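You operate a simulated robot arm through the tools that you are given. There is no shell and no other tool. Be economical: measure what you need, move in short steps, check, and stop when the job is done.

The job below is to be done with a simulated robot arm. You get a single attempt, and the scene is never put back.

JOB
Nest the medium pan on the grey felt pad in the large pan, lid on, and shut the drawer.
Fine: the large steel lid, seated on the medium pan.
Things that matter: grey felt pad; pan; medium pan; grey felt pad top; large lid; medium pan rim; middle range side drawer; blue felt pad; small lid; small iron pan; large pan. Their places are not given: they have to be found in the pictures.

Only the result counts: the job must be done as asked and must still hold three seconds after the hand-in. Knocking over, shifting, dropping, spilling or breaking anything else fails it. Lids that push on must go on centred and level and be pressed home; caps that screw on are set level and turned clockwise until they are tight.

ROBOT AND FRAMES
A 6-joint arm with a two-finger parallel gripper, fixed in place. Base frame: the origin is at the foot of the arm, x ahead of it, y to its left, z up. Lengths are in m, angles in rad, forces in N, time in s.
With the tool pointing down near the work surface it reaches from about 0.28 to 0.66 m from the base axis. Its first joint turns from -2.897 to 2.897 rad. Payload 3.91 kg.
The TCP is the grasp point between the finger pads, 0.03 m short of the fingertips. In the tool frame z runs along the fingers and y along their closing line. Largest opening 0.11 m; finger width 0.02, thickness 0.01; the body of the gripper, 0.048 by 0.112 m, starts 0.055 m behind the TCP.
Orientation is that of the tool frame in the base frame, as a unit quaternion [x, y, z, w]. With the fingers straight down and closing along the base's y, the tool's x points along the base's -x, its y along +y and its z along -z.

CONTROLS
- The arm moves only by the tool apply_moves. Its argument "commands" is a list of rows, each a list of 7 numbers: the turn, a rotation vector about the base's x, y, z in rad, then the shift along the base's x, y, z in m, then the opening in per cent of the stroke, from 0 (shut) to 100 (fully open). In form: [[rx, ry, rz, dx, dy, dz, claw], ...]. A call has 1 to 20 rows; each row shifts and turns the commanded pose from where the row before left it. A row lasts 0.2 s, in which the tool goes at most 0.05 m and 0.15 rad; a call with a longer step from one row to the next is refused whole, and so is a gripper value outside its range. A pose out of reach is approached as far as the arm can. The call stops where the force on the tool passes 90 N (or 10 N more than at its start, if that is more) or the arm is blocked; 0.2 s more then pass. Each finger travels about 0.108 m/s and halts on what it meets, pressing with about 43 N; the grip force reading is that of the motor and also rises with nothing between the fingers. The clock runs only during rows and for 0.2 s after the last one: add rows that do not move to give the fingers time. It gives the time, the measured TCP pose, the force on the tool (base axes), the opening and the grip force at its end, in the units of the frame above (readings bear some noise).
- Cameras (640 x 400 px; columns grow to the right, rows downward): "scene" is fixed at [0.3998, -0.5001, 1.4885]; the picture's right is [0.84, 0.54, 0.00], its down [0.29, -0.45, -0.85] and it looks along [-0.45, 0.71, -0.53] (base axes); focal length 214 px, centre (320, 200). "wrist" rides on the gripper at [-0.036, 0, -0.057] in the tool frame; the picture's right is [0.00, -1.00, 0.00], its down [0.97, 0.00, -0.24] and it looks along [0.24, 0.00, 0.97] (tool axes); focal length 218 px, centre (320, 200).
- capture(camera): a new picture of that camera. It takes no simulated time.
- raise_lower(by): slides the trunk up (or, below 0, down) by that many m; the arm rides with it, the base frame stays. It gives what a move gives, with no picture.
- point_at(camera, pixels): for up to 12 pixels [column, row] of the newest picture of that camera ("zoom" is the newest enlarged one), the place [x, y, z] in the base frame of the surface seen there, good to about 0.002 m. It takes no simulated time.
- inspect(camera, box): a new picture of the part [left, top, right, bottom] of that camera's present view, enlarged. It takes no simulated time.
- sign_off(): hands the job in; it is judged then, once.

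Go step by step. Measure first, check grasps and placings, and put right what went wrong. The budget is 80 turns and 38 pictures, counting those below and the enlarged ones. Unless the task says otherwise, let go and move clear before handing in, and close with one line.

The tools are called after "Call:" as a command line: name --pt "numbers of a row" for each row, then --argument value for the rest, lists and objects as JSON in quotes. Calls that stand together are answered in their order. apply_moves: Moves the arm, as the interface text tells. Its arguments: {"type":"object","properties":{"commands":{"type":"array"}},"required":["commands"]} The other tools are called the same way: raise_lower (by) slides the trunk up or down; capture (camera) takes a picture; point_at (camera, pixels) gives the place of the surface under pixels of a picture; inspect (camera, box) takes an enlarged picture of a part of a camera's view; sign_off () hands the job in.

At the start:

```text
t: 0.0
position: [0.2729, -0.2339, 1.2982]
tcp_rot: [0.0, 1.0, 0.0, 0.0]
force: [-0.6, -0.1, -0.7]
grip_width: 0.1099
finger_force: 0.0
trunk travel left (down, up): [-0.475, 0.065]
```

scene: 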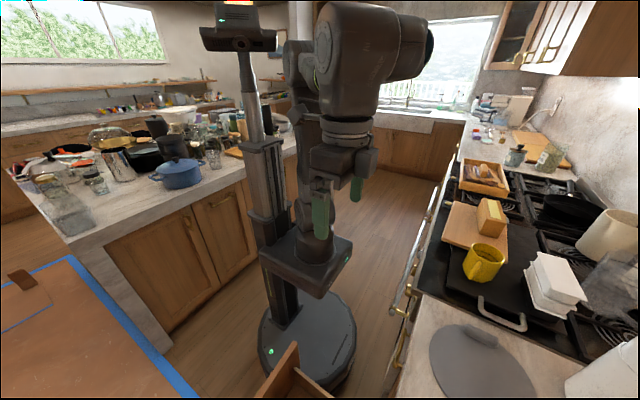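
wrist: 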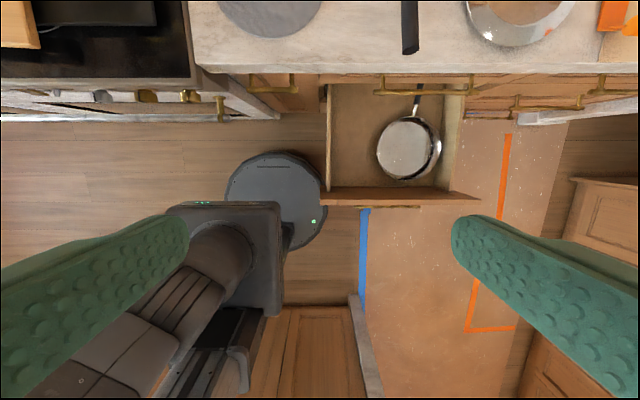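

The wrist picture shows an open drawer with a steel pan at about (408,148), a grey pad at (270,10) and another pan at (520,15). I'll measure these places first.

Call:
point_at --camera "wrist" --pixels '[[405, 148], [270, 10], [410, 30], [520, 20], [390, 195], [327, 140], [465, 140], [417, 100], [395, 85], [270, 85], [350, 90], [620, 40]]'

Call:
point_at --camera "scene" --pixels '[[480, 360], [470, 335], [285, 370], [600, 370], [20, 280], [320, 340], [415, 270], [500, 310], [440, 370], [530, 390]]'

Call:
inspect --camera "wrist" --box '[190, 0, 640, 220]'

```text
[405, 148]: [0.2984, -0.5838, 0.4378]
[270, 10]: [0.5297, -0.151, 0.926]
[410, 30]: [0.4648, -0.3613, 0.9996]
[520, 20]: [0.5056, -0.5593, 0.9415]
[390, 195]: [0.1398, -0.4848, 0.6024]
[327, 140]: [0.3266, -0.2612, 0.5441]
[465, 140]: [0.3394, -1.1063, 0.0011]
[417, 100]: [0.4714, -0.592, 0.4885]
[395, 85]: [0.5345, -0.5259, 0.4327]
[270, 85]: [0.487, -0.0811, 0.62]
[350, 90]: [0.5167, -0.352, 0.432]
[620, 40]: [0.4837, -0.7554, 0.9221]
```

```text
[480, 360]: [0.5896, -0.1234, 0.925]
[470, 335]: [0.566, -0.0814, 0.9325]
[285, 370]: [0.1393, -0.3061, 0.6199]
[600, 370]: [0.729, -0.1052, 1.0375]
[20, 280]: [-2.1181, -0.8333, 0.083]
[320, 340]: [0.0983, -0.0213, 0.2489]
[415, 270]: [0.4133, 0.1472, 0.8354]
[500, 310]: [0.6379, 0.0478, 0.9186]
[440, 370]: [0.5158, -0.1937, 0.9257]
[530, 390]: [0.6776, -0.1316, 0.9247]
```

```text
1.42 times, centred on (415, 110) of wrist
```

zoom: 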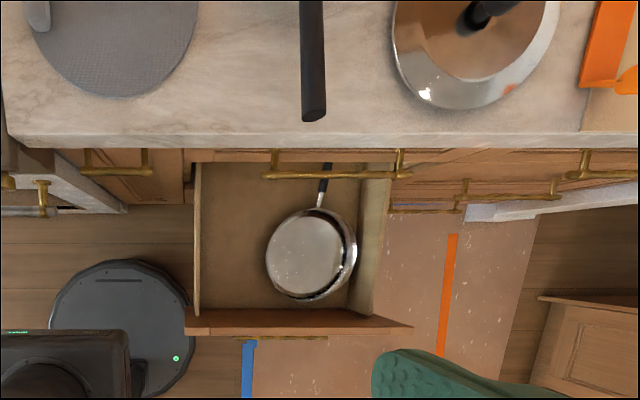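

The counter is at z≈0.92 and the drawer floor at z≈0.43. I'll move the hand over the counter to see its contents from above.

Call:
apply_moves --pt "0 0 0 0.03 -0.03 0 100" --pt "0 0 0 0.03 -0.03 0 100" --pt "0 0 0 0.03 -0.03 0 100" --pt "0 0 0 0.03 -0.03 0 100" --pt "0 0 0 0.03 -0.03 0 100" --pt "0 0 0 0.03 -0.03 0 100"

Call:
capture --camera "wrist"

Call:
capture --camera "scene"

```text
t: 1.4
position: [0.4529, -0.4124, 1.2989]
tcp_rot: [0.0, 1.0, 0.001, -0.001]
force: [0.3, 0.0, 0.1]
grip_width: 0.1099
finger_force: 0.1
trunk travel left (down, up): [-0.475, 0.065]
```

```text
34 pictures are left
```

wrist: 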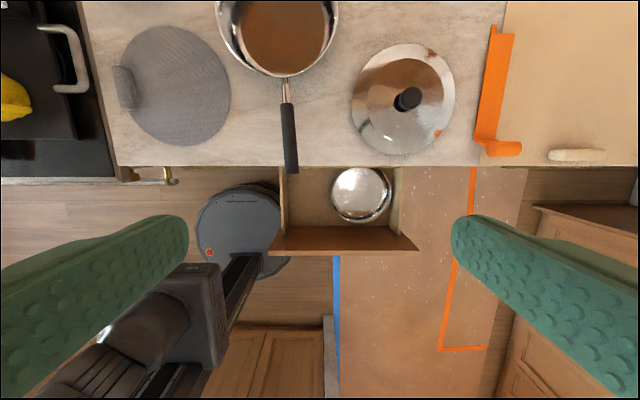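

```text
33 pictures are left
```

scene: 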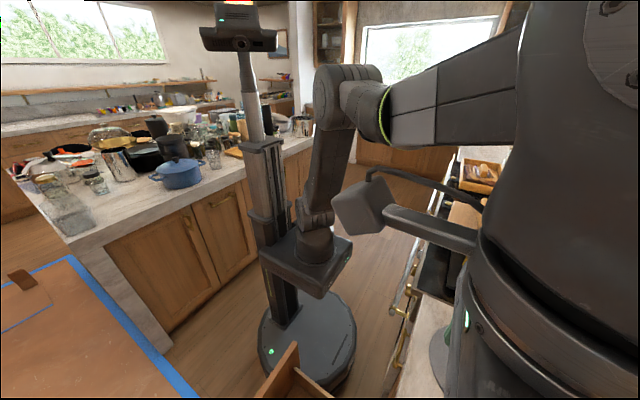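

Grey pad at (175,85) with a tab at (125,87), a pan at (278,35) with its handle at (290,130), a lid at (405,98), and the large pan in the drawer at (362,192). I'll look further along +x and measure.

Call:
point_at --camera "wrist" --pixels '[[180, 85], [125, 88], [117, 75], [230, 90], [175, 30], [175, 144], [290, 130], [291, 170], [407, 98], [405, 153], [353, 90], [455, 90]]'

Call:
apply_moves --pt "0 0 0 0.03 0.02 0 100" --pt "0 0 0 0.03 0.02 0 100" --pt "0 0 0 0.03 0.02 0 100" --pt "0 0 0 0.03 0.02 0 100"

Call:
capture --camera "wrist"

```text
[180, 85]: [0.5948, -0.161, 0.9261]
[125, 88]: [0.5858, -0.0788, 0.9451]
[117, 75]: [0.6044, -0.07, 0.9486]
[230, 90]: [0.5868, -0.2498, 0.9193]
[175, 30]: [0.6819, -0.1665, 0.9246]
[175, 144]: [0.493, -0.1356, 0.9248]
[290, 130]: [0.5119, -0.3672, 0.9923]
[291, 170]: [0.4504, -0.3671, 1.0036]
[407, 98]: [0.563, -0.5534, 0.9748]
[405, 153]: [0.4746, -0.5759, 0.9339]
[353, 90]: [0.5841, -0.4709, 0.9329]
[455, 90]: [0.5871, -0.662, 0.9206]
```

```text
t: 2.4
position: [0.5741, -0.332, 1.2978]
tcp_rot: [0.0, 1.0, 0.001, 0.0]
force: [0.1, 0.1, -0.1]
grip_width: 0.1103
finger_force: 0.1
trunk travel left (down, up): [-0.475, 0.065]
```

```text
32 pictures are left
```

wrist: 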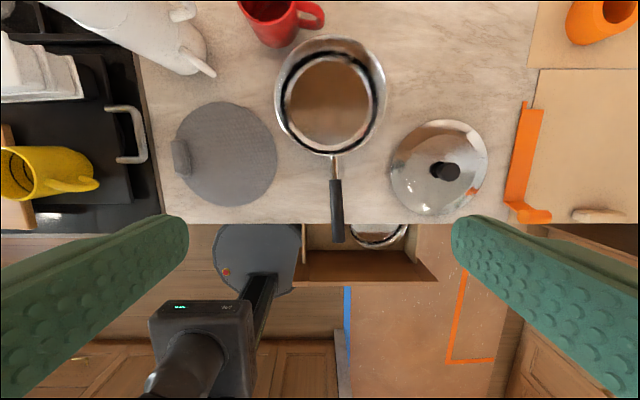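

The medium pan is at (330,95). I'll inspect the pan and drawer more closely.

Call:
inspect --camera "wrist" --box '[160, 20, 500, 250]'

Call:
point_at --camera "wrist" --pixels '[[332, 37], [276, 95], [385, 95], [333, 152], [330, 100], [337, 185], [337, 240], [181, 157], [225, 155], [446, 171], [391, 168], [488, 167]]'

```text
1.74 times, centred on (330, 135) of wrist
```

zoom: 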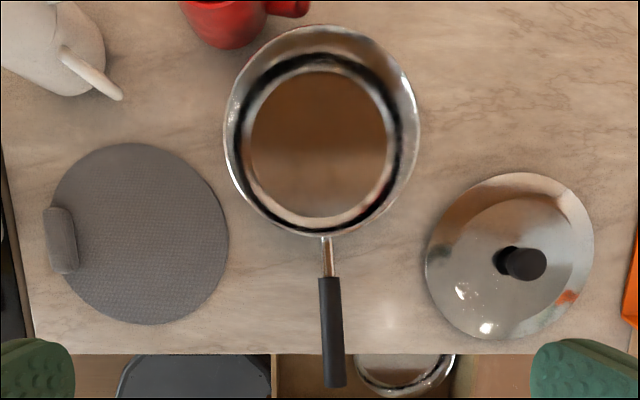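

```text
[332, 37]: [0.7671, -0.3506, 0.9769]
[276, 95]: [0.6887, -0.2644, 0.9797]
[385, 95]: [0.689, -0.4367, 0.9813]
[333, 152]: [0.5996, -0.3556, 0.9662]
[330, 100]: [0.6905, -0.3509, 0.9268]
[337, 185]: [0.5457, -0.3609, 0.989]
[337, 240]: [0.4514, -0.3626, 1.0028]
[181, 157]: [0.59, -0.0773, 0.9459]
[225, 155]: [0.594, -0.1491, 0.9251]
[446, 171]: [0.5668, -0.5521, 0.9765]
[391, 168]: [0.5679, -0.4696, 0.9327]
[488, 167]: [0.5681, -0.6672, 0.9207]
```

Medium pan: centre about (0.686,-0.351), rim z≈0.98, diameter ≈0.172, handle toward -x. Lid knob is near (0.567,-0.553) and the pad's tab near (0.59,-0.077). Now I'll move over the drawer to look in.

Call:
apply_moves --pt "0 0 0 -0.038 -0.017 0 100" --pt "0 0 0 -0.038 -0.017 0 100" --pt "0 0 0 -0.038 -0.017 0 100" --pt "0 0 0 -0.038 -0.017 0 100" --pt "0 0 0 -0.038 -0.017 0 100" --pt "0 0 0 -0.038 -0.017 0 100" --pt "0 0 0 -0.038 -0.017 0 100" --pt "0 0 0 -0.038 -0.017 0 100" --pt "0 0 0 -0.038 -0.017 0 100"

Call:
raise_lower --by -0.3

Call:
capture --camera "wrist"

```text
t: 4.4
position: [0.2286, -0.4879, 1.2947]
tcp_rot: [0.0, 1.0, 0.0, 0.001]
force: [0.4, 0.1, -0.1]
grip_width: 0.1102
finger_force: 0.1
trunk travel left (down, up): [-0.475, 0.065]
```

```text
t: 7.4
position: [0.2296, -0.4888, 0.9962]
tcp_rot: [0.0, 1.0, 0.0, 0.0]
force: [0.6, -0.2, -0.5]
grip_width: 0.1097
finger_force: 0.1
trunk travel left (down, up): [-0.175, 0.365]
```

```text
30 pictures are left
```

wrist: 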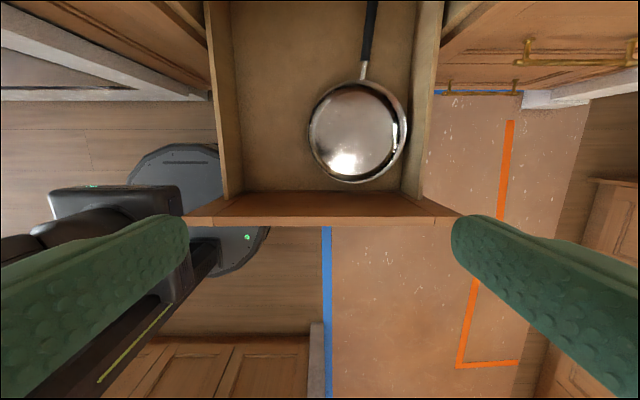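

Call:
point_at --camera "wrist" --pixels '[[358, 80], [309, 135], [407, 132], [356, 182], [358, 132], [368, 30], [240, 120], [411, 120], [320, 192], [320, 222], [225, 100], [430, 100]]'

Call:
inspect --camera "wrist" --box '[180, 0, 500, 230]'

```text
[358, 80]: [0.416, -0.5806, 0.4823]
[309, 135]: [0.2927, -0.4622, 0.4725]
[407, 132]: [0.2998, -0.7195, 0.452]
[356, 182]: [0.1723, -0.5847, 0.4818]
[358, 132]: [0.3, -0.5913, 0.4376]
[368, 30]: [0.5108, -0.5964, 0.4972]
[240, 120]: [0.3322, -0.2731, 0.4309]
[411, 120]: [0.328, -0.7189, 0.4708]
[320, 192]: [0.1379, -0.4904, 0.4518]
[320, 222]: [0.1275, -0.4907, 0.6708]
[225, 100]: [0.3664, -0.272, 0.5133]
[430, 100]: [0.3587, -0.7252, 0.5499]
```

```text
1.74 times, centred on (340, 115) of wrist
```

zoom: 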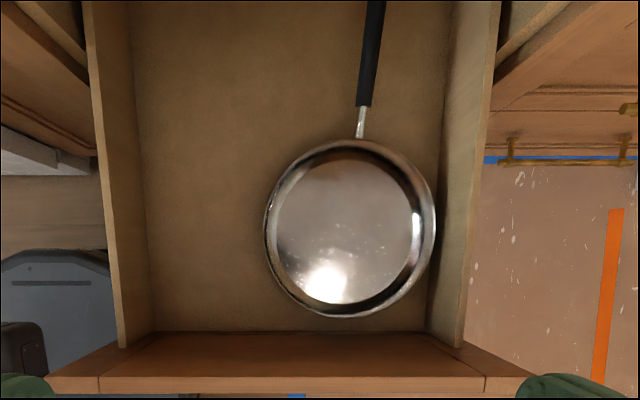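

The large pan has its centre at about (0.294,-0.583), rim z 0.482 and floor 0.438. There is free drawer space on its left, so the medium pan's handle can point +y. I'll go back up and hover over the pad's tab.

Call:
raise_lower --by 0.25

Call:
apply_moves --pt "0 0 0 0.036 0.041 0 100" --pt "0 0 0 0.036 0.041 0 100" --pt "0 0 0 0.036 0.041 0 100" --pt "0 0 0 0.036 0.041 0 100" --pt "0 0 0 0.036 0.041 0 100" --pt "0 0 0 0.036 0.041 0 100" --pt "0 0 0 0.036 0.041 0 100" --pt "0 0 0 0.036 0.041 0 100" --pt "0 0 0 0.036 0.041 0 100" --pt "0 0 0 0.036 0.041 0 100" --pt "0 0 0 0 0 -0.04 100" --pt "0 0 0 0 0 -0.04 100" --pt "0 0 0 0 0 -0.04 100"

Call:
capture --camera "wrist"

```text
t: 10.0
position: [0.2305, -0.4878, 1.2464]
tcp_rot: [0.0, 1.0, 0.0, 0.0]
force: [0.1, 0.5, -0.6]
grip_width: 0.1101
finger_force: 0.1
trunk travel left (down, up): [-0.425, 0.115]
```

```text
refused: row 1 steps farther than a row can; nothing moved
```

```text
28 pictures are left
```

wrist: 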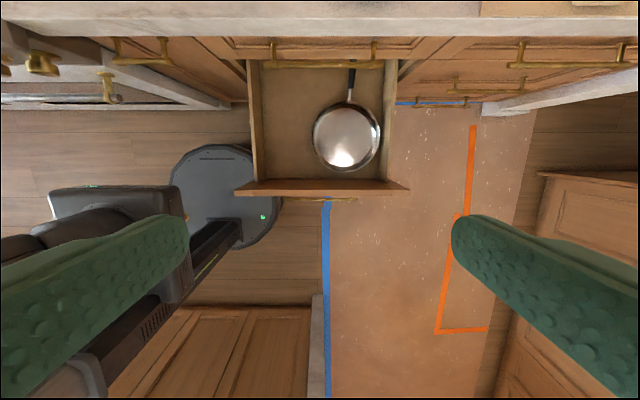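

That step was too long. I'll use smaller rows.

Call:
apply_moves --pt "0 0 0 0.03 0.034 0 100" --pt "0 0 0 0.03 0.034 0 100" --pt "0 0 0 0.03 0.034 0 100" --pt "0 0 0 0.03 0.034 0 100" --pt "0 0 0 0.03 0.034 0 100" --pt "0 0 0 0.03 0.034 0 100" --pt "0 0 0 0.03 0.034 0 100" --pt "0 0 0 0.03 0.034 0 100" --pt "0 0 0 0.03 0.034 0 100" --pt "0 0 0 0.03 0.034 0 100" --pt "0 0 0 0.03 0.034 0 100" --pt "0 0 0 0.03 0.034 0 100" --pt "0 0 0 0 0 -0.04 100" --pt "0 0 0 0 0 -0.04 100" --pt "0 0 0 0 0 -0.04 100"

Call:
capture --camera "wrist"

```text
t: 13.2
position: [0.5892, -0.08, 1.1245]
tcp_rot: [0.0, 1.0, -0.001, 0.0]
force: [0.4, -0.1, 0.4]
grip_width: 0.1103
finger_force: 0.0
trunk travel left (down, up): [-0.425, 0.115]
```

```text
27 pictures are left
```

wrist: 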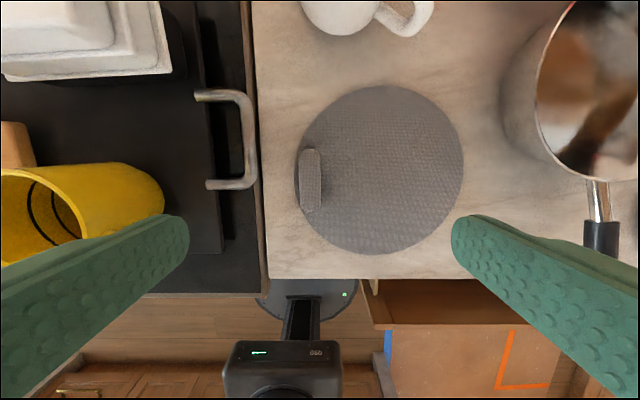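

Call:
point_at --camera "wrist" --pixels '[[310, 152], [310, 180], [310, 208], [302, 180], [318, 180], [325, 180], [296, 180], [463, 165], [378, 86], [378, 254], [380, 170], [265, 100]]'

Call:
inspect --camera "wrist" --box '[260, 130, 380, 230]'

```text
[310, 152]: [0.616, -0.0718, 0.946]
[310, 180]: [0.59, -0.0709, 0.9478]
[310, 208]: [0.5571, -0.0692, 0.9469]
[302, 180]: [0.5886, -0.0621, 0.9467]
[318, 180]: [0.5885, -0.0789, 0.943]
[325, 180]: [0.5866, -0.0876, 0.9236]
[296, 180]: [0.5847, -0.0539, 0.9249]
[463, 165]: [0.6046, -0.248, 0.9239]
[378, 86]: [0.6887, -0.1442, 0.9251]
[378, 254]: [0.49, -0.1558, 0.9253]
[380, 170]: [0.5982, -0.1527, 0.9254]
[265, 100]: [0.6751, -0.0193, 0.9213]
```

```text
4.00 times, centred on (320, 180) of wrist
```

zoom: 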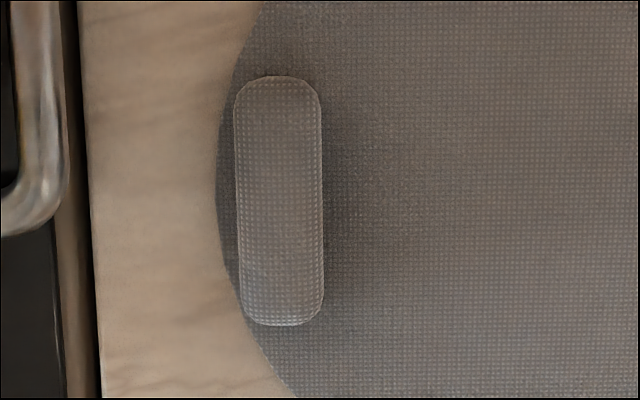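

Tab centre is (0.588,-0.071), 18 mm wide, top z 0.947. I'll part-close to clear the griddle handle, descend and grip the tab.

Call:
apply_moves --pt "0 0 0 0 0.009 -0.01 45" --pt "0 0 0 0 0 0 45" --pt "0 0 0 0 0 0 45" --pt "0 0 0 0 0 -0.04 45" --pt "0 0 0 0 0 -0.04 45" --pt "0 0 0 0 0 -0.04 45" --pt "0 0 0 0 0 -0.02 45" --pt "0 0 0 0 0 -0.016 45" --pt "0 0 0 0 0 0 45" --pt "0 0 0 0 0 0 0" --pt "0 0 0 0 0 0 0" --pt "0 0 0 0 0 0 0"

```text
t: 15.8
position: [0.5888, -0.0715, 0.9594]
tcp_rot: [0.001, 1.0, 0.0, -0.001]
force: [-0.7, -0.5, 0.5]
grip_width: 0.0228
finger_force: 42.7
trunk travel left (down, up): [-0.425, 0.115]
```

Gripped at 22.8 mm. I'll lift and check that the pad hangs level.

Call:
apply_moves --pt "0 0 0 0 0 0.02 0" --pt "0 0 0 0 0 0.04 0" --pt "0 0 0 0 0 0.045 0" --pt "0 0 0 0 0 0.045 0" --pt "0 0 0 0 0 0.045 0" --pt "0 0 0 0 0 0 0"

Call:
capture --camera "wrist"

```text
t: 17.2
position: [0.5891, -0.0692, 1.1555]
tcp_rot: [0.0, 1.0, 0.0, 0.001]
force: [-0.2, -0.2, -0.5]
grip_width: 0.0226
finger_force: 43.8
trunk travel left (down, up): [-0.425, 0.115]
```

```text
25 pictures are left
```

wrist: 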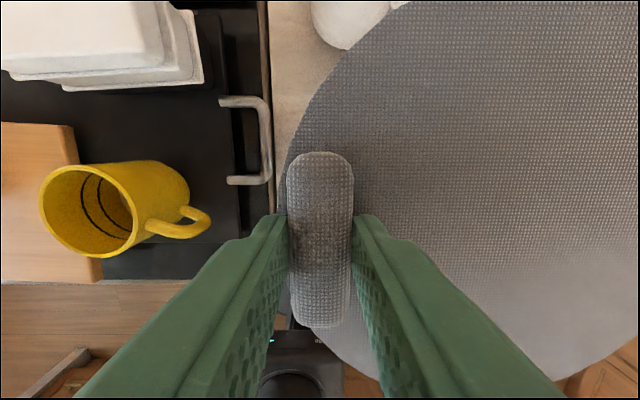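

The pad is held firm and level. I'll carry it over the drawer and lower the trunk.

Call:
apply_moves --pt "0 0 0 -0.0246 -0.0366 0 0" --pt "0 0 0 -0.0246 -0.0366 0 0" --pt "0 0 0 -0.0246 -0.0366 0 0" --pt "0 0 0 -0.0246 -0.0366 0 0" --pt "0 0 0 -0.0246 -0.0366 0 0" --pt "0 0 0 -0.0246 -0.0366 0 0" --pt "0 0 0 -0.0246 -0.0366 0 0" --pt "0 0 0 -0.0246 -0.0366 0 0" --pt "0 0 0 -0.0246 -0.0366 0 0" --pt "0 0 0 -0.0246 -0.0366 0 0" --pt "0 0 0 -0.0246 -0.0366 0 0" --pt "0 0 0 -0.0246 -0.0366 0 0" --pt "0 0 0 0 0 0 0"

Call:
raise_lower --by -0.4

Call:
capture --camera "wrist"

```text
t: 20.0
position: [0.2929, -0.5084, 1.1571]
tcp_rot: [0.0, 1.0, -0.001, 0.0]
force: [-0.6, -0.5, 0.0]
grip_width: 0.0231
finger_force: 42.6
trunk travel left (down, up): [-0.425, 0.115]
```

```text
t: 23.8
position: [0.2936, -0.5096, 0.7556]
tcp_rot: [0.0, 1.0, 0.001, -0.001]
force: [-0.2, 0.6, -1.1]
grip_width: 0.0229
finger_force: 43.1
trunk travel left (down, up): [-0.025, 0.515]
```

```text
24 pictures are left
```

wrist: 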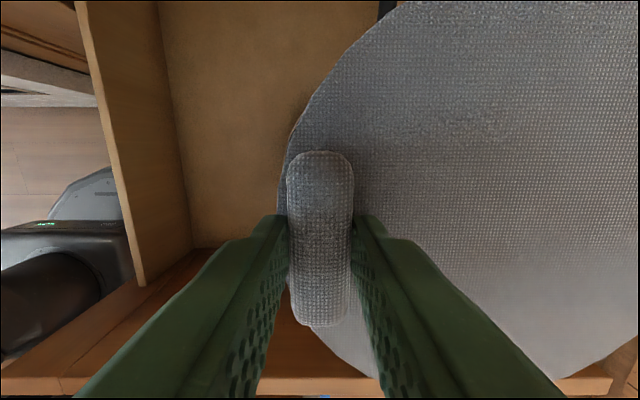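

The view is clear. I'll descend to just above the pan floor (final TCP ≈0.477), going slowly at the end.

Call:
apply_moves --pt "0 0 0 0 0.001 -0.045 0" --pt "0 0 0 0 0 -0.045 0" --pt "0 0 0 0 0 -0.045 0" --pt "0 0 0 0 0 -0.045 0" --pt "0 0 0 0 0 -0.04 0" --pt "0 0 0 0 0 -0.03 0" --pt "0 0 0 0 0 -0.01 0" --pt "0 0 0 0 0 -0.005 0" --pt "0 0 0 0 0 -0.005 0" --pt "0 0 0 0 0 -0.004 0" --pt "0 0 0 0 0 0 0"

Call:
capture --camera "wrist"

```text
t: 26.2
position: [0.2921, -0.5088, 0.4816]
tcp_rot: [0.001, 1.0, -0.001, 0.0]
force: [1.5, 6.1, 5.5]
grip_width: 0.0234
finger_force: 43.0
trunk travel left (down, up): [-0.025, 0.515]
```

```text
23 pictures are left
```

wrist: 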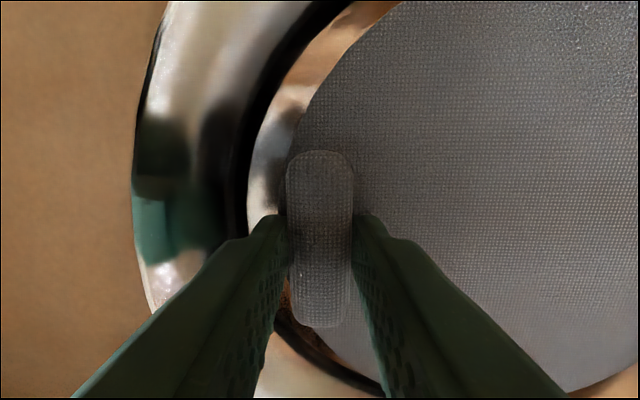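

Force +6 N in y means the pad's far edge touches the pan's -y wall. The picture shows a gap on the +y and +x side, so I'll shift +y 6 mm and +x 4 mm, then lower.

Call:
apply_moves --pt "0 0 0 0 0 0.004 0" --pt "0 0 0 0.004 0.006 0 0" --pt "0 0 0 0 0 -0.004 0" --pt "0 0 0 0 0 -0.003 0" --pt "0 0 0 0 0 0 0"

Call:
capture --camera "wrist"

```text
t: 27.4
position: [0.2965, -0.5034, 0.4774]
tcp_rot: [0.0, 1.0, 0.001, 0.0]
force: [0.2, 0.5, -0.8]
grip_width: 0.0229
finger_force: 42.9
trunk travel left (down, up): [-0.025, 0.515]
```

```text
22 pictures are left
```

wrist: 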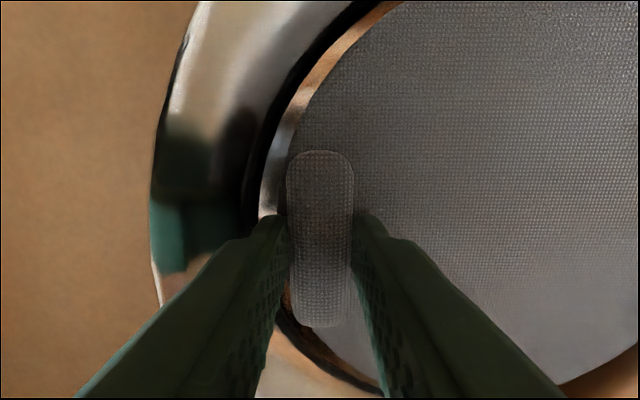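

No contact force now. I'll nudge +x 2 mm and lower in small steps until it touches the floor.

Call:
apply_moves --pt "0 0 0 0.002 0 -0.001 0" --pt "0 0 0 0 0 -0.0015 0" --pt "0 0 0 0 0 0 0"

```text
t: 28.2
position: [0.2998, -0.503, 0.4764]
tcp_rot: [0.0, 1.0, 0.0, 0.0]
force: [-2.0, 4.9, 3.3]
grip_width: 0.023
finger_force: 42.8
trunk travel left (down, up): [-0.025, 0.515]
```

Light contact again, with +5 N in y. I'll shift +y 3 mm, and lower slightly.

Call:
apply_moves --pt "0 0 0 -0.001 0.003 0.001 0" --pt "0 0 0 0 0 -0.001 0" --pt "0 0 0 0 0 -0.0015 0" --pt "0 0 0 0 0 0 0"

```text
t: 29.2
position: [0.2991, -0.5004, 0.4771]
tcp_rot: [0.0, 1.0, -0.001, 0.001]
force: [1.1, 2.3, 22.7]
grip_width: 0.0229
finger_force: 42.6
trunk travel left (down, up): [-0.025, 0.515]
```

Pure vertical 22 N: the pad is on the floor. I'll open just enough, then lift.

Call:
apply_moves --pt "0 0 0 0 0 0.001 0" --pt "0 0 0 0 0 0 25" --pt "0 0 0 0 0 0 26" --pt "0 0 0 0 0 0.01 26" --pt "0 0 0 0 0 0.02 26" --pt "0 0 0 0 0 0.04 26" --pt "0 0 0 0 0 0.05 50" --pt "0 0 0 0 0 0.05 50" --pt "0 0 0 0 0 0.05 50" --pt "0 0 0 0 0 0.05 50"

Call:
capture --camera "wrist"

```text
t: 31.4
position: [0.2972, -0.5007, 0.7474]
tcp_rot: [0.0, 1.0, 0.001, 0.0]
force: [0.3, -1.0, -0.5]
grip_width: 0.055
finger_force: 0.0
trunk travel left (down, up): [-0.025, 0.515]
```

```text
21 pictures are left
```

wrist: 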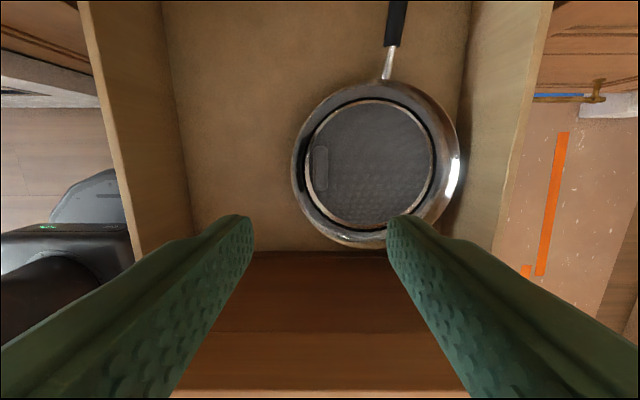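

The pad lies in the pan. I'll measure rim, pad, and tab positions.

Call:
point_at --camera "wrist" --pixels '[[320, 168], [318, 155], [330, 170], [370, 165], [294, 165], [458, 165], [386, 83], [360, 243], [370, 103], [365, 228], [428, 165], [309, 170]]'

Call:
inspect --camera "wrist" --box '[270, 70, 480, 255]'

```text
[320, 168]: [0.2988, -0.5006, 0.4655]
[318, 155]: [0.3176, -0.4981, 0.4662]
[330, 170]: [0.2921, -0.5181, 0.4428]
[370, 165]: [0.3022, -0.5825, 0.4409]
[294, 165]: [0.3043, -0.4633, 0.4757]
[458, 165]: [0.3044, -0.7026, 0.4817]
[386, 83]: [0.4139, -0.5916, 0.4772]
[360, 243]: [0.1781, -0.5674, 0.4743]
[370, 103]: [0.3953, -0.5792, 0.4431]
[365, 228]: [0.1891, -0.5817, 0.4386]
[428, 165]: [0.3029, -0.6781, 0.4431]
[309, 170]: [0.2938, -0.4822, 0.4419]
```

```text
2.16 times, centred on (375, 162) of wrist
```

zoom: 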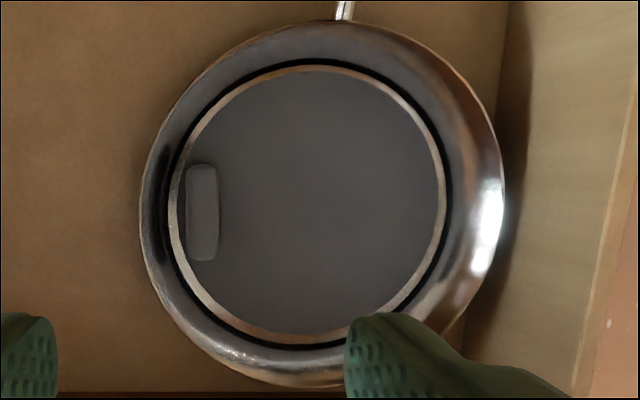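

The pad is flat at z≈0.442, centre (0.297,-0.581), tab on the +y side with top 0.4655. Next I'll raise up and move to the medium pan's rim (azimuth ~140° from its centre), yawing the tool 50°.

Call:
raise_lower --by 0.4

Call:
apply_moves --pt "0 0 0.097 0.0358 0.0229 0.004 50" --pt "0 0 0.097 0.0358 0.0229 0.004 50" --pt "0 0 0.097 0.0358 0.0229 0.004 50" --pt "0 0 0.097 0.0358 0.0229 0.004 50" --pt "0 0 0.097 0.0358 0.0229 0.004 50" --pt "0 0 0.097 0.0358 0.0229 0.004 50" --pt "0 0 0.097 0.0358 0.0229 0.004 50" --pt "0 0 0.097 0.0358 0.0229 0.004 50" --pt "0 0 0.097 0.0358 0.0229 0.004 50" --pt "0 0 0 0 0 0 50"

Call:
capture --camera "wrist"

```text
t: 35.2
position: [0.2972, -0.5003, 1.1468]
tcp_rot: [0.0, 1.0, 0.001, 0.0]
force: [-0.7, -0.1, 0.1]
grip_width: 0.0548
finger_force: 0.1
trunk travel left (down, up): [-0.425, 0.115]
```

```text
t: 37.4
position: [0.6187, -0.2943, 1.185]
tcp_rot: [-0.423, 0.906, 0.0, 0.0]
force: [0.4, 0.6, 0.1]
grip_width: 0.0551
finger_force: 0.0
trunk travel left (down, up): [-0.425, 0.115]
```

```text
19 pictures are left
```

wrist: 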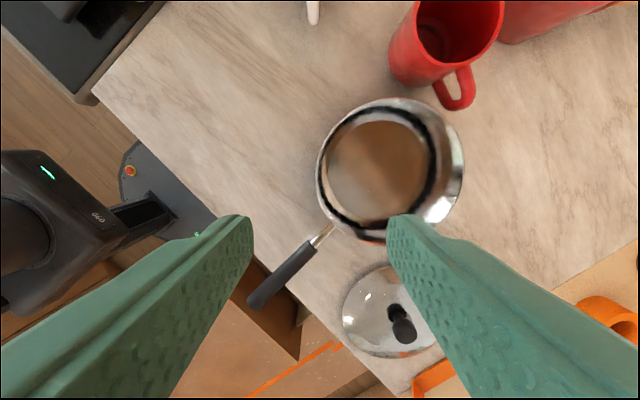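

The hand reached it. I'll measure rim points for an accurate centre.

Call:
point_at --camera "wrist" --pixels '[[319, 180], [320, 195], [327, 142], [350, 115], [400, 99], [440, 116], [462, 160], [318, 165], [332, 222], [405, 325], [388, 318], [425, 335]]'

Call:
inspect --camera "wrist" --box '[290, 80, 490, 260]'

```text
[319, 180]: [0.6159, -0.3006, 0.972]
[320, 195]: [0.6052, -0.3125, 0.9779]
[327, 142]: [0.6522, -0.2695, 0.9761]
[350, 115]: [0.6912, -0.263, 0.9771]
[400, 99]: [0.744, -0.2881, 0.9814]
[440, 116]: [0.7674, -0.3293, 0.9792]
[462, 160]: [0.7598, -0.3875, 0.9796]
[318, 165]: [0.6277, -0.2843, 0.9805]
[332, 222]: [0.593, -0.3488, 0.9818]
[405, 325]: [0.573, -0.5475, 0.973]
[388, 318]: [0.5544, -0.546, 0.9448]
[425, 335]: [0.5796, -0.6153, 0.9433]
```

```text
2.22 times, centred on (390, 170) of wrist
```

zoom: 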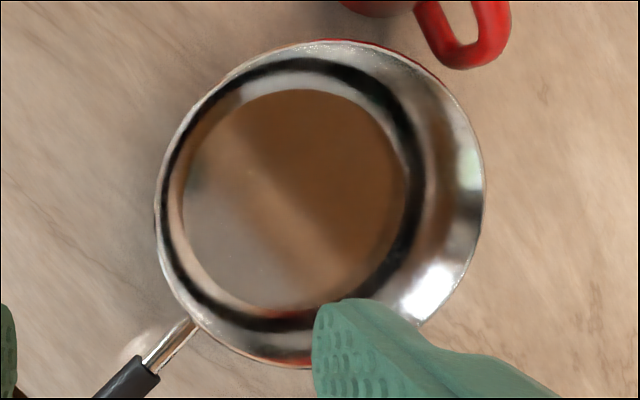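

Rim circle: centre ≈(0.681,-0.350), R≈0.0875. I'm nearly on the rim, so I'll make a small correction, descend to z≈0.974 and close on the rim wall.

Call:
apply_moves --pt "0 0 0 -0.001 -0.0015 -0.04 50" --pt "0 0 0 0 0 -0.045 50" --pt "0 0 0 0 0 -0.045 50" --pt "0 0 0 0 0 -0.045 50" --pt "0 0 0 0 0 -0.02 50" --pt "0 0 0 0 0 -0.016 50" --pt "0 0 0 0 0 0 50" --pt "0 0 0 0 0 0 20" --pt "0 0 0 0 0 0 0" --pt "0 0 0 0 0 0 0" --pt "0 0 0 0 0 0 0"

Call:
capture --camera "wrist"

```text
t: 39.8
position: [0.6184, -0.2935, 0.9735]
tcp_rot: [-0.423, 0.906, -0.002, -0.001]
force: [6.4, 2.9, 13.5]
grip_width: 0.0136
finger_force: 43.5
trunk travel left (down, up): [-0.425, 0.115]
```

```text
17 pictures are left
```

wrist: 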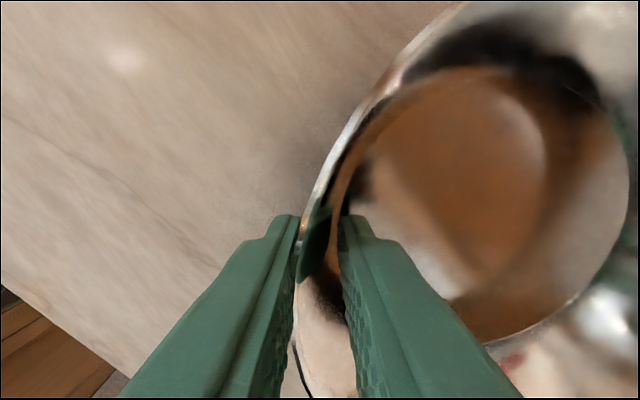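

The rim is held (13.6 mm). I'll do a gentle test lift of 3 cm and check.

Call:
apply_moves --pt "0 0 0 0 0 0.005 0" --pt "0 0 0 0 0 0.01 0" --pt "0 0 0 0 0 0.015 0" --pt "0 0 0 0 0 0 0" --pt "0 0 0 0 0 0 0"

Call:
capture --camera "wrist"

```text
t: 41.0
position: [0.6166, -0.2954, 1.0021]
tcp_rot: [-0.423, 0.906, 0.0, 0.0]
force: [0.6, -4.6, 7.4]
grip_width: 0.005
finger_force: 42.7
trunk travel left (down, up): [-0.425, 0.115]
```

```text
16 pictures are left
```

wrist: 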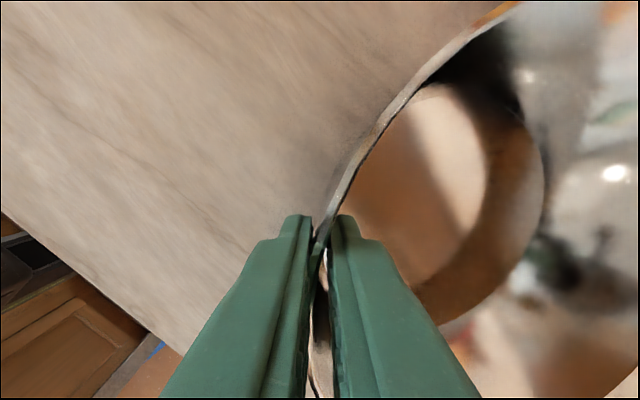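

The width fell to 5 mm while the force stays odd, so the pan has probably tilted. I'll measure some rim and floor points.

Call:
point_at --camera "wrist" --pixels '[[345, 190], [420, 80], [500, 8], [400, 200], [450, 120], [520, 180], [480, 260], [420, 340], [200, 120], [600, 180], [322, 250], [560, 330]]'

Call:
capture --camera "scene"

```text
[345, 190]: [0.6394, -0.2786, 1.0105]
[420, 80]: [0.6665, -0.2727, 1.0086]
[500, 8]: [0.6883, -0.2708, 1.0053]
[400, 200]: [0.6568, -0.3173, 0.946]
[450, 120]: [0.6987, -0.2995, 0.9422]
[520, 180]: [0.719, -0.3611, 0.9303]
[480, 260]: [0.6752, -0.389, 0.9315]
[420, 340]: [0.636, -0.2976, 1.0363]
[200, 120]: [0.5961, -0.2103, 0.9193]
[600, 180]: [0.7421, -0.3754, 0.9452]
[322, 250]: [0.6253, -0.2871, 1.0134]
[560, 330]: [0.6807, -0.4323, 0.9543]
```

```text
15 pictures are left
```

scene: 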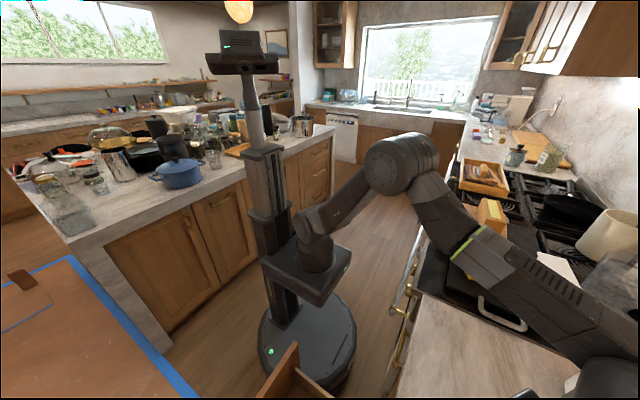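

The pan has tilted about 12° so that its wall lines up with the fingers (5 mm = wall thickness), which is a firm grip. I'll lift further and see whether the tilt stays.

Call:
apply_moves --pt "0 0 0 0 0 0.01 0" --pt "0 0 0 0 0 0.015 0" --pt "0 0 0 0 0 0.015 0" --pt "0 0 0 0 0 0 0" --pt "0 0 0 0 0 0 0"

Call:
capture --camera "wrist"

Call:
point_at --camera "wrist" --pixels '[[345, 190], [420, 80], [500, 8], [400, 200], [450, 120], [520, 180], [480, 260], [200, 120], [600, 180], [560, 330], [440, 180], [470, 220]]'

```text
t: 42.2
position: [0.6187, -0.2951, 1.0418]
tcp_rot: [-0.422, 0.906, 0.0, -0.001]
force: [-0.1, 0.7, -6.4]
grip_width: 0.0028
finger_force: 42.6
trunk travel left (down, up): [-0.425, 0.115]
```

```text
14 pictures are left
```

wrist: 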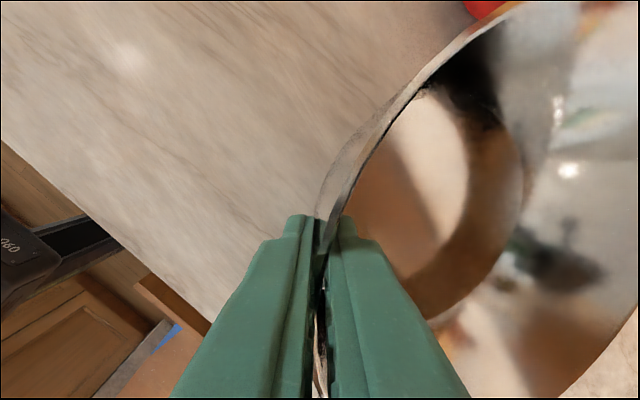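

```text
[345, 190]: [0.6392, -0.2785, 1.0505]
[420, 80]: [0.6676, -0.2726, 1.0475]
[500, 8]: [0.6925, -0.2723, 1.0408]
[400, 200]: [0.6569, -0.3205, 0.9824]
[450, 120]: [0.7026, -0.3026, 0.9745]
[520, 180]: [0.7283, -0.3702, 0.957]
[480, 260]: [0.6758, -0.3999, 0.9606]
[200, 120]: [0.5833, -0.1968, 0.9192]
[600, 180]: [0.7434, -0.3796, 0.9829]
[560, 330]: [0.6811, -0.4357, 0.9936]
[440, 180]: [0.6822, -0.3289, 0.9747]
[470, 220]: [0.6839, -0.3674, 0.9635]
```

It's fully lifted (≈0.65 kg), held tilted 20° straight radially. I'll lift more and rotate 0.35 rad about (-0.676,-0.737,0) to level the pan.

Call:
apply_moves --pt "0 0 0 0 0 0.03 0" --pt "0 0 0 0 0 0.04 0" --pt "-0.059 -0.0645 0 0 0 0 0" --pt "-0.059 -0.0645 0 0 0 0 0" --pt "-0.059 -0.0645 0 0 0 0 0" --pt "-0.059 -0.0645 0 0 0 0 0" --pt "0 0 0 0 0 0 0"

Call:
capture --camera "wrist"

```text
t: 43.8
position: [0.6184, -0.2972, 1.1129]
tcp_rot: [-0.417, 0.892, -0.16, 0.066]
force: [-0.6, -0.1, -7.5]
grip_width: 0.0026
finger_force: 42.2
trunk travel left (down, up): [-0.425, 0.115]
```

```text
13 pictures are left
```

wrist: 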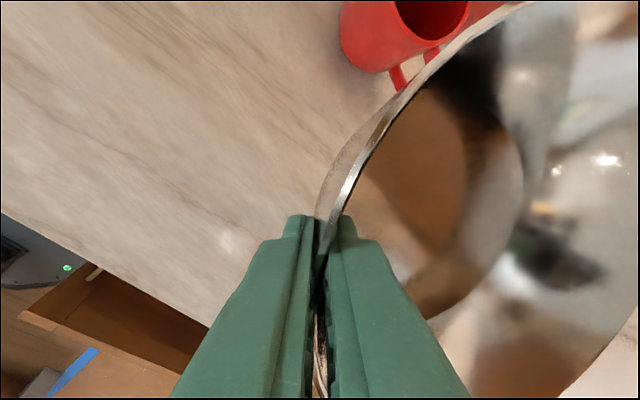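

Call:
point_at --camera "wrist" --pixels '[[347, 190], [375, 140], [420, 82], [470, 35], [520, 5], [400, 200], [450, 120], [480, 250], [470, 200], [420, 160], [430, 290], [515, 180]]'

```text
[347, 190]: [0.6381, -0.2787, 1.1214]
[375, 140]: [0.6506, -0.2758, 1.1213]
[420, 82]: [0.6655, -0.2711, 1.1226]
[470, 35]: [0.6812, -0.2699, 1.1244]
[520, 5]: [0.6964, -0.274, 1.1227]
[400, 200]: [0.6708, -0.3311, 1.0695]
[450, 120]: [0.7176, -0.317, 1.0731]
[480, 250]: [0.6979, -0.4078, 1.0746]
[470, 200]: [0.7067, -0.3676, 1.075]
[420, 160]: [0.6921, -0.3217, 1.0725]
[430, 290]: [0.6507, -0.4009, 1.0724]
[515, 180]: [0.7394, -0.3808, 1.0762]
```

The pan is level to within about 4° (slightly over-rotated), centred near (0.676,-0.3565). I'll correct 0.05 rad, then carry it over the drawer while yawing -75° so the handle points roughly +y.

Call:
apply_moves --pt "0.034 0.037 0 0 0 0.02 0" --pt "0 0 -0.1309 -0.0284 -0.0229 0 0" --pt "0 0 -0.1309 -0.0284 -0.0229 0 0" --pt "0 0 -0.1309 -0.0284 -0.0229 0 0" --pt "0 0 -0.1309 -0.0284 -0.0229 0 0" --pt "0 0 -0.1309 -0.0284 -0.0229 0 0" --pt "0 0 -0.1309 -0.0284 -0.0229 0 0" --pt "0 0 -0.1309 -0.0284 -0.0229 0 0" --pt "0 0 -0.1309 -0.0284 -0.0229 0 0" --pt "0 0 -0.1309 -0.0284 -0.0229 0 0" --pt "0 0 -0.1309 -0.0284 -0.0229 0 0" --pt "0 0 0 0 0 0 0"

Call:
capture --camera "scene"

```text
t: 46.4
position: [0.3341, -0.5241, 1.1294]
tcp_rot: [0.215, 0.965, -0.144, -0.038]
force: [-0.2, 0.4, -6.6]
grip_width: 0.0025
finger_force: 42.2
trunk travel left (down, up): [-0.425, 0.115]
```

```text
12 pictures are left
```

scene: 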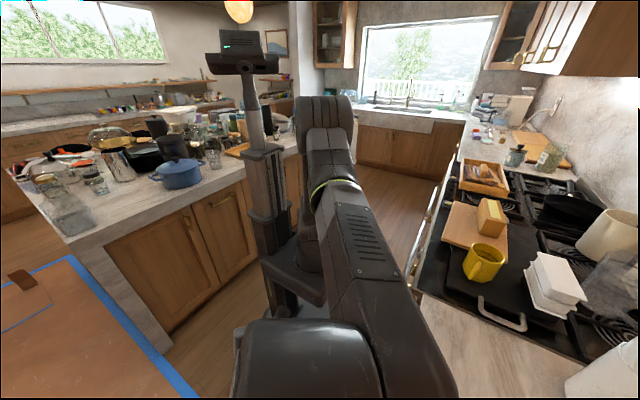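

The pan is still held (-6.6 N). The forearm sits on the robot side of the counter edge. I'll lower the trunk and look.

Call:
raise_lower --by -0.4

Call:
capture --camera "wrist"

Call:
point_at --camera "wrist" --pixels '[[347, 190], [375, 140], [420, 82], [470, 35], [520, 5], [400, 200], [450, 120], [480, 250], [470, 200], [420, 160], [430, 290], [515, 180]]'

```text
t: 50.3
position: [0.3343, -0.5239, 0.7303]
tcp_rot: [0.214, 0.965, -0.144, -0.038]
force: [-0.9, 0.0, -6.7]
grip_width: 0.0025
finger_force: 42.7
trunk travel left (down, up): [-0.025, 0.515]
```

```text
11 pictures are left
```

wrist: 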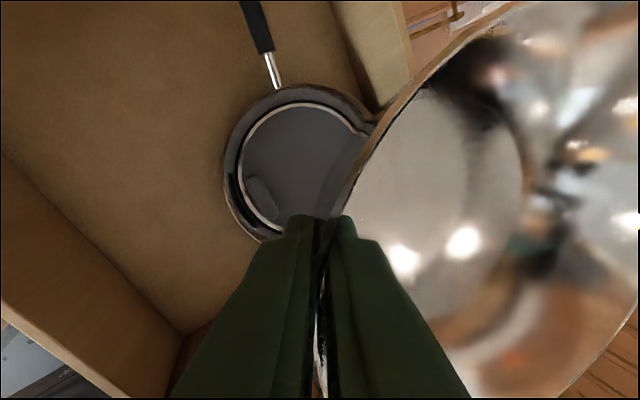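

```text
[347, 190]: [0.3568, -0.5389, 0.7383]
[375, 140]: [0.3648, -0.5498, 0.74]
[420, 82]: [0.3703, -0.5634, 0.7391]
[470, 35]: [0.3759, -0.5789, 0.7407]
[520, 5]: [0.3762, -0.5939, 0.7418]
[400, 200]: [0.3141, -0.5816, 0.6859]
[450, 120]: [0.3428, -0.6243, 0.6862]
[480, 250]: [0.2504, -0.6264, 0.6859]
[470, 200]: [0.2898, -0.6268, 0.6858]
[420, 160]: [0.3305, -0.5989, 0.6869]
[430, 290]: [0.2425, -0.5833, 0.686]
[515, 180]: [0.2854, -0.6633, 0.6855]
```

The pan's floor reads level (0.686 everywhere), centre ≈(0.290,-0.597). I'll shift +x 4 mm, -y 2 mm and descend, slowing near contact (expected TCP ≈0.493).

Call:
apply_moves --pt "0 0 0 0.004 -0.002 -0.04 0" --pt "0 0 0 0 0 -0.045 0" --pt "0 0 0 0 0 -0.045 0" --pt "0 0 0 0 0 -0.045 0" --pt "0 0 0 0 0 -0.03 0" --pt "0 0 0 0 0 -0.015 0" --pt "0 0 0 0 0 -0.008 0" --pt "0 0 0 0 0 -0.004 0" --pt "0 0 0 0 0 0 0"

```text
t: 52.3
position: [0.3385, -0.5259, 0.4977]
tcp_rot: [0.214, 0.965, -0.143, -0.039]
force: [0.7, 0.3, -7.2]
grip_width: 0.0026
finger_force: 42.3
trunk travel left (down, up): [-0.025, 0.515]
```

Still hanging free at 0.4977 with no side forces. I'll lower in 2 mm steps.

Call:
apply_moves --pt "0 0 0 0 0 -0.002 0" --pt "0 0 0 0 0 -0.002 0" --pt "0 0 0 0 0 -0.0015 0" --pt "0 0 0 0 0 0 0"

Call:
capture --camera "wrist"

```text
t: 53.3
position: [0.3386, -0.525, 0.4941]
tcp_rot: [0.214, 0.965, -0.145, -0.038]
force: [0.0, -0.4, 1.7]
grip_width: 0.0026
finger_force: 43.1
trunk travel left (down, up): [-0.025, 0.515]
```

```text
10 pictures are left
```

wrist: 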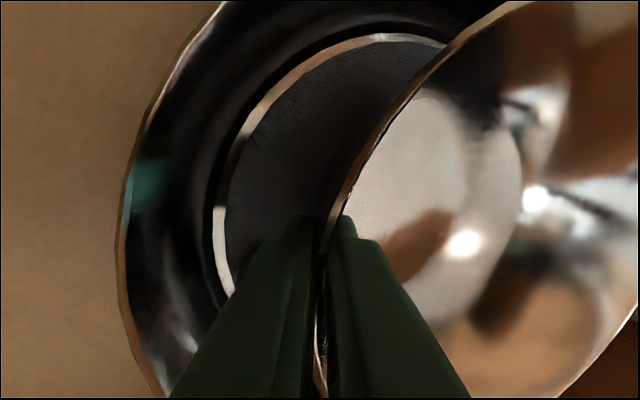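

The weight is transferred at 0.494, as expected. I'll open slightly, retract along the tilted tool axis, then straighten and go up.

Call:
apply_moves --pt "0 0 0 0 0 0 18" --pt "0 0 0 0 0 0 18" --pt "0 0 0 0.0015 0.0025 0.01 18" --pt "0 0 0 0.003 0.005 0.02 18" --pt "0 0 0 0.0045 0.0075 0.03 18" --pt "0 0 0 0 0 0.045 18" --pt "0.0887 -0.0463 0 0 0 0.03 18" --pt "0.0887 -0.0463 0 0 0 0.03 18" --pt "0.0887 -0.0463 0 0 0 0.03 18" --pt "0 0 0.1454 -0.03 0 0.03 50" --pt "0 0 0.1454 -0.03 0 0.03 50" --pt "0 0 0.1454 -0.03 0 0 50" --pt "0 0 0 0 0 0 50"

Call:
capture --camera "wrist"

```text
t: 56.1
position: [0.2559, -0.5082, 0.7485]
tcp_rot: [-0.001, 1.0, 0.0, 0.0]
force: [1.2, -0.2, 0.3]
grip_width: 0.0551
finger_force: 0.1
trunk travel left (down, up): [-0.025, 0.515]
```

```text
9 pictures are left
```

wrist: 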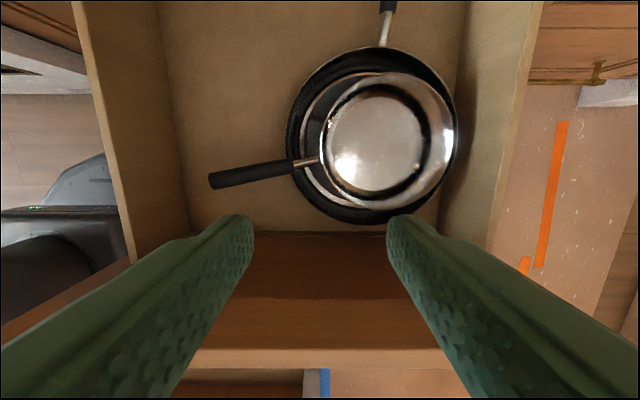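

Call:
point_at --camera "wrist" --pixels '[[388, 73], [324, 130], [453, 135], [385, 209], [345, 85], [440, 95], [335, 185], [380, 140], [360, 130], [400, 150], [210, 180], [436, 185]]'

```text
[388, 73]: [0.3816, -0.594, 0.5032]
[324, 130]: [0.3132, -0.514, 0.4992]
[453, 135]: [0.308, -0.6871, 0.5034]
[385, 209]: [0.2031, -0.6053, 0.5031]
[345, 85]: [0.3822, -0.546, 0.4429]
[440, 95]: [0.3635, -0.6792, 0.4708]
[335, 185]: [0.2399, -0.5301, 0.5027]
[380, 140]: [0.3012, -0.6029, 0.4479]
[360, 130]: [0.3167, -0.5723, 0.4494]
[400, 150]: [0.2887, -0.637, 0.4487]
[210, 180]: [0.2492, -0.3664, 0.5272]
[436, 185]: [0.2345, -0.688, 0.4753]
```

The medium pan sits level in the large pan, rim z 0.503, centre ≈(0.292,-0.600). Next I'll raise up and go over the lid knob to check reach.

Call:
raise_lower --by 0.4

Call:
apply_moves --pt "0 0 0 0.035 -0.0056 0 50" --pt "0 0 0 0.035 -0.0056 0 50" --pt "0 0 0 0.035 -0.0056 0 50" --pt "0 0 0 0.035 -0.0056 0 50" --pt "0 0 0 0.035 -0.0056 0 50" --pt "0 0 0 0.035 -0.0056 0 50" --pt "0 0 0 0.035 -0.0056 0 50" --pt "0 0 0 0.035 -0.0056 0 50" --pt "0 0 0 0 0 0 50"

Call:
capture --camera "wrist"

```text
t: 59.9
position: [0.2566, -0.5086, 1.1486]
tcp_rot: [0.0, 1.0, 0.0, -0.001]
force: [0.1, 0.2, -0.1]
grip_width: 0.055
finger_force: 0.0
trunk travel left (down, up): [-0.425, 0.115]
```

```text
t: 61.9
position: [0.5234, -0.5383, 1.145]
tcp_rot: [0.0, 1.0, 0.001, 0.0]
force: [-0.4, 0.5, 0.1]
grip_width: 0.0548
finger_force: 0.1
out of reach, approached as far as the arm can: row 8
trunk travel left (down, up): [-0.425, 0.115]
```

```text
8 pictures are left
```

wrist: 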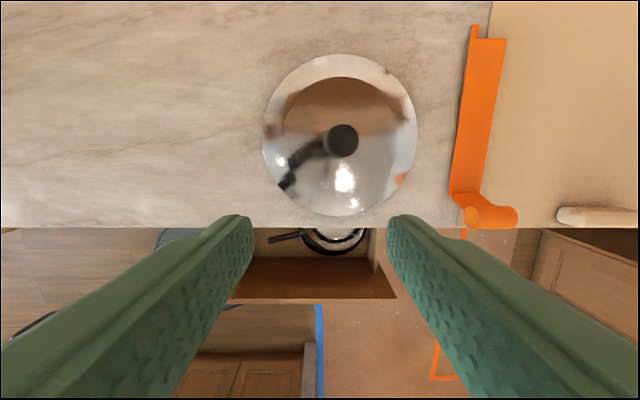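

Reach stops at radius ≈0.751 here. I'll measure the lid and knob exactly.

Call:
point_at --camera "wrist" --pixels '[[343, 140], [332, 133], [356, 138], [342, 126], [342, 156], [265, 145], [415, 135], [338, 56], [343, 215], [330, 60], [380, 100], [300, 100]]'

```text
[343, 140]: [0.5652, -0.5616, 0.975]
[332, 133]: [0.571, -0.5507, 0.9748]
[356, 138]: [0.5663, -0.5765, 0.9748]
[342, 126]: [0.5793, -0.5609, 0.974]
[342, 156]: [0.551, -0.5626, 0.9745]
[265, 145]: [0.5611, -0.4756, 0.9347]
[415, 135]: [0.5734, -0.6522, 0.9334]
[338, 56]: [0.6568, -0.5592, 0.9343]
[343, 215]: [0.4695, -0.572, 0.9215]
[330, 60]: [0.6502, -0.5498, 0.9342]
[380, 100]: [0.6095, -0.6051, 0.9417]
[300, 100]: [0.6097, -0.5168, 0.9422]
```

Knob centre (0.565,-0.562), top z 0.975; lid flange radius ≈0.09. The shoulder sits lower than the wrist now, so I'll raise the trunk and lower the arm to gain reach.

Call:
raise_lower --by 0.11

Call:
apply_moves --pt "0 0 0 0 0 -0.045 50" --pt "0 0 0 0 0 -0.045 50" --pt "0 0 0 0 0 -0.045 50" --pt "0 0 0 0 0 -0.045 50" --pt "0 0 0 0 0 -0.02 50" --pt "0 0 0 0.01 -0.006 0 50" --pt "0 0 0 0.01 -0.006 0 50" --pt "0 0 0 0.01 -0.006 0 50" --pt "0 0 0 0 0 0 50"

```text
t: 63.3
position: [0.5247, -0.5391, 1.2558]
tcp_rot: [0.0, 1.0, 0.0, -0.001]
force: [-0.4, -0.6, -0.3]
grip_width: 0.0551
finger_force: 0.1
trunk travel left (down, up): [-0.535, 0.005]
```

```text
t: 65.3
position: [0.5542, -0.5578, 1.0553]
tcp_rot: [0.0, 1.0, 0.001, 0.001]
force: [-0.2, 0.2, -0.9]
grip_width: 0.0549
finger_force: 0.1
trunk travel left (down, up): [-0.535, 0.005]
```

Reach works now. I'll move over the knob and look.

Call:
apply_moves --pt "0 0 0 0.0113 -0.0042 -0.02 50" --pt "0 0 0 0 0 0 50"

Call:
capture --camera "wrist"

```text
t: 65.9
position: [0.5643, -0.561, 1.0353]
tcp_rot: [0.0, 1.0, 0.0, 0.0]
force: [-0.4, -0.1, 0.0]
grip_width: 0.0551
finger_force: 0.2
trunk travel left (down, up): [-0.535, 0.005]
```

```text
7 pictures are left
```

wrist: 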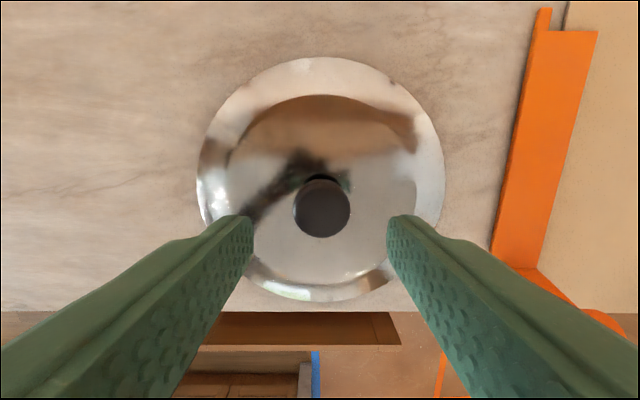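

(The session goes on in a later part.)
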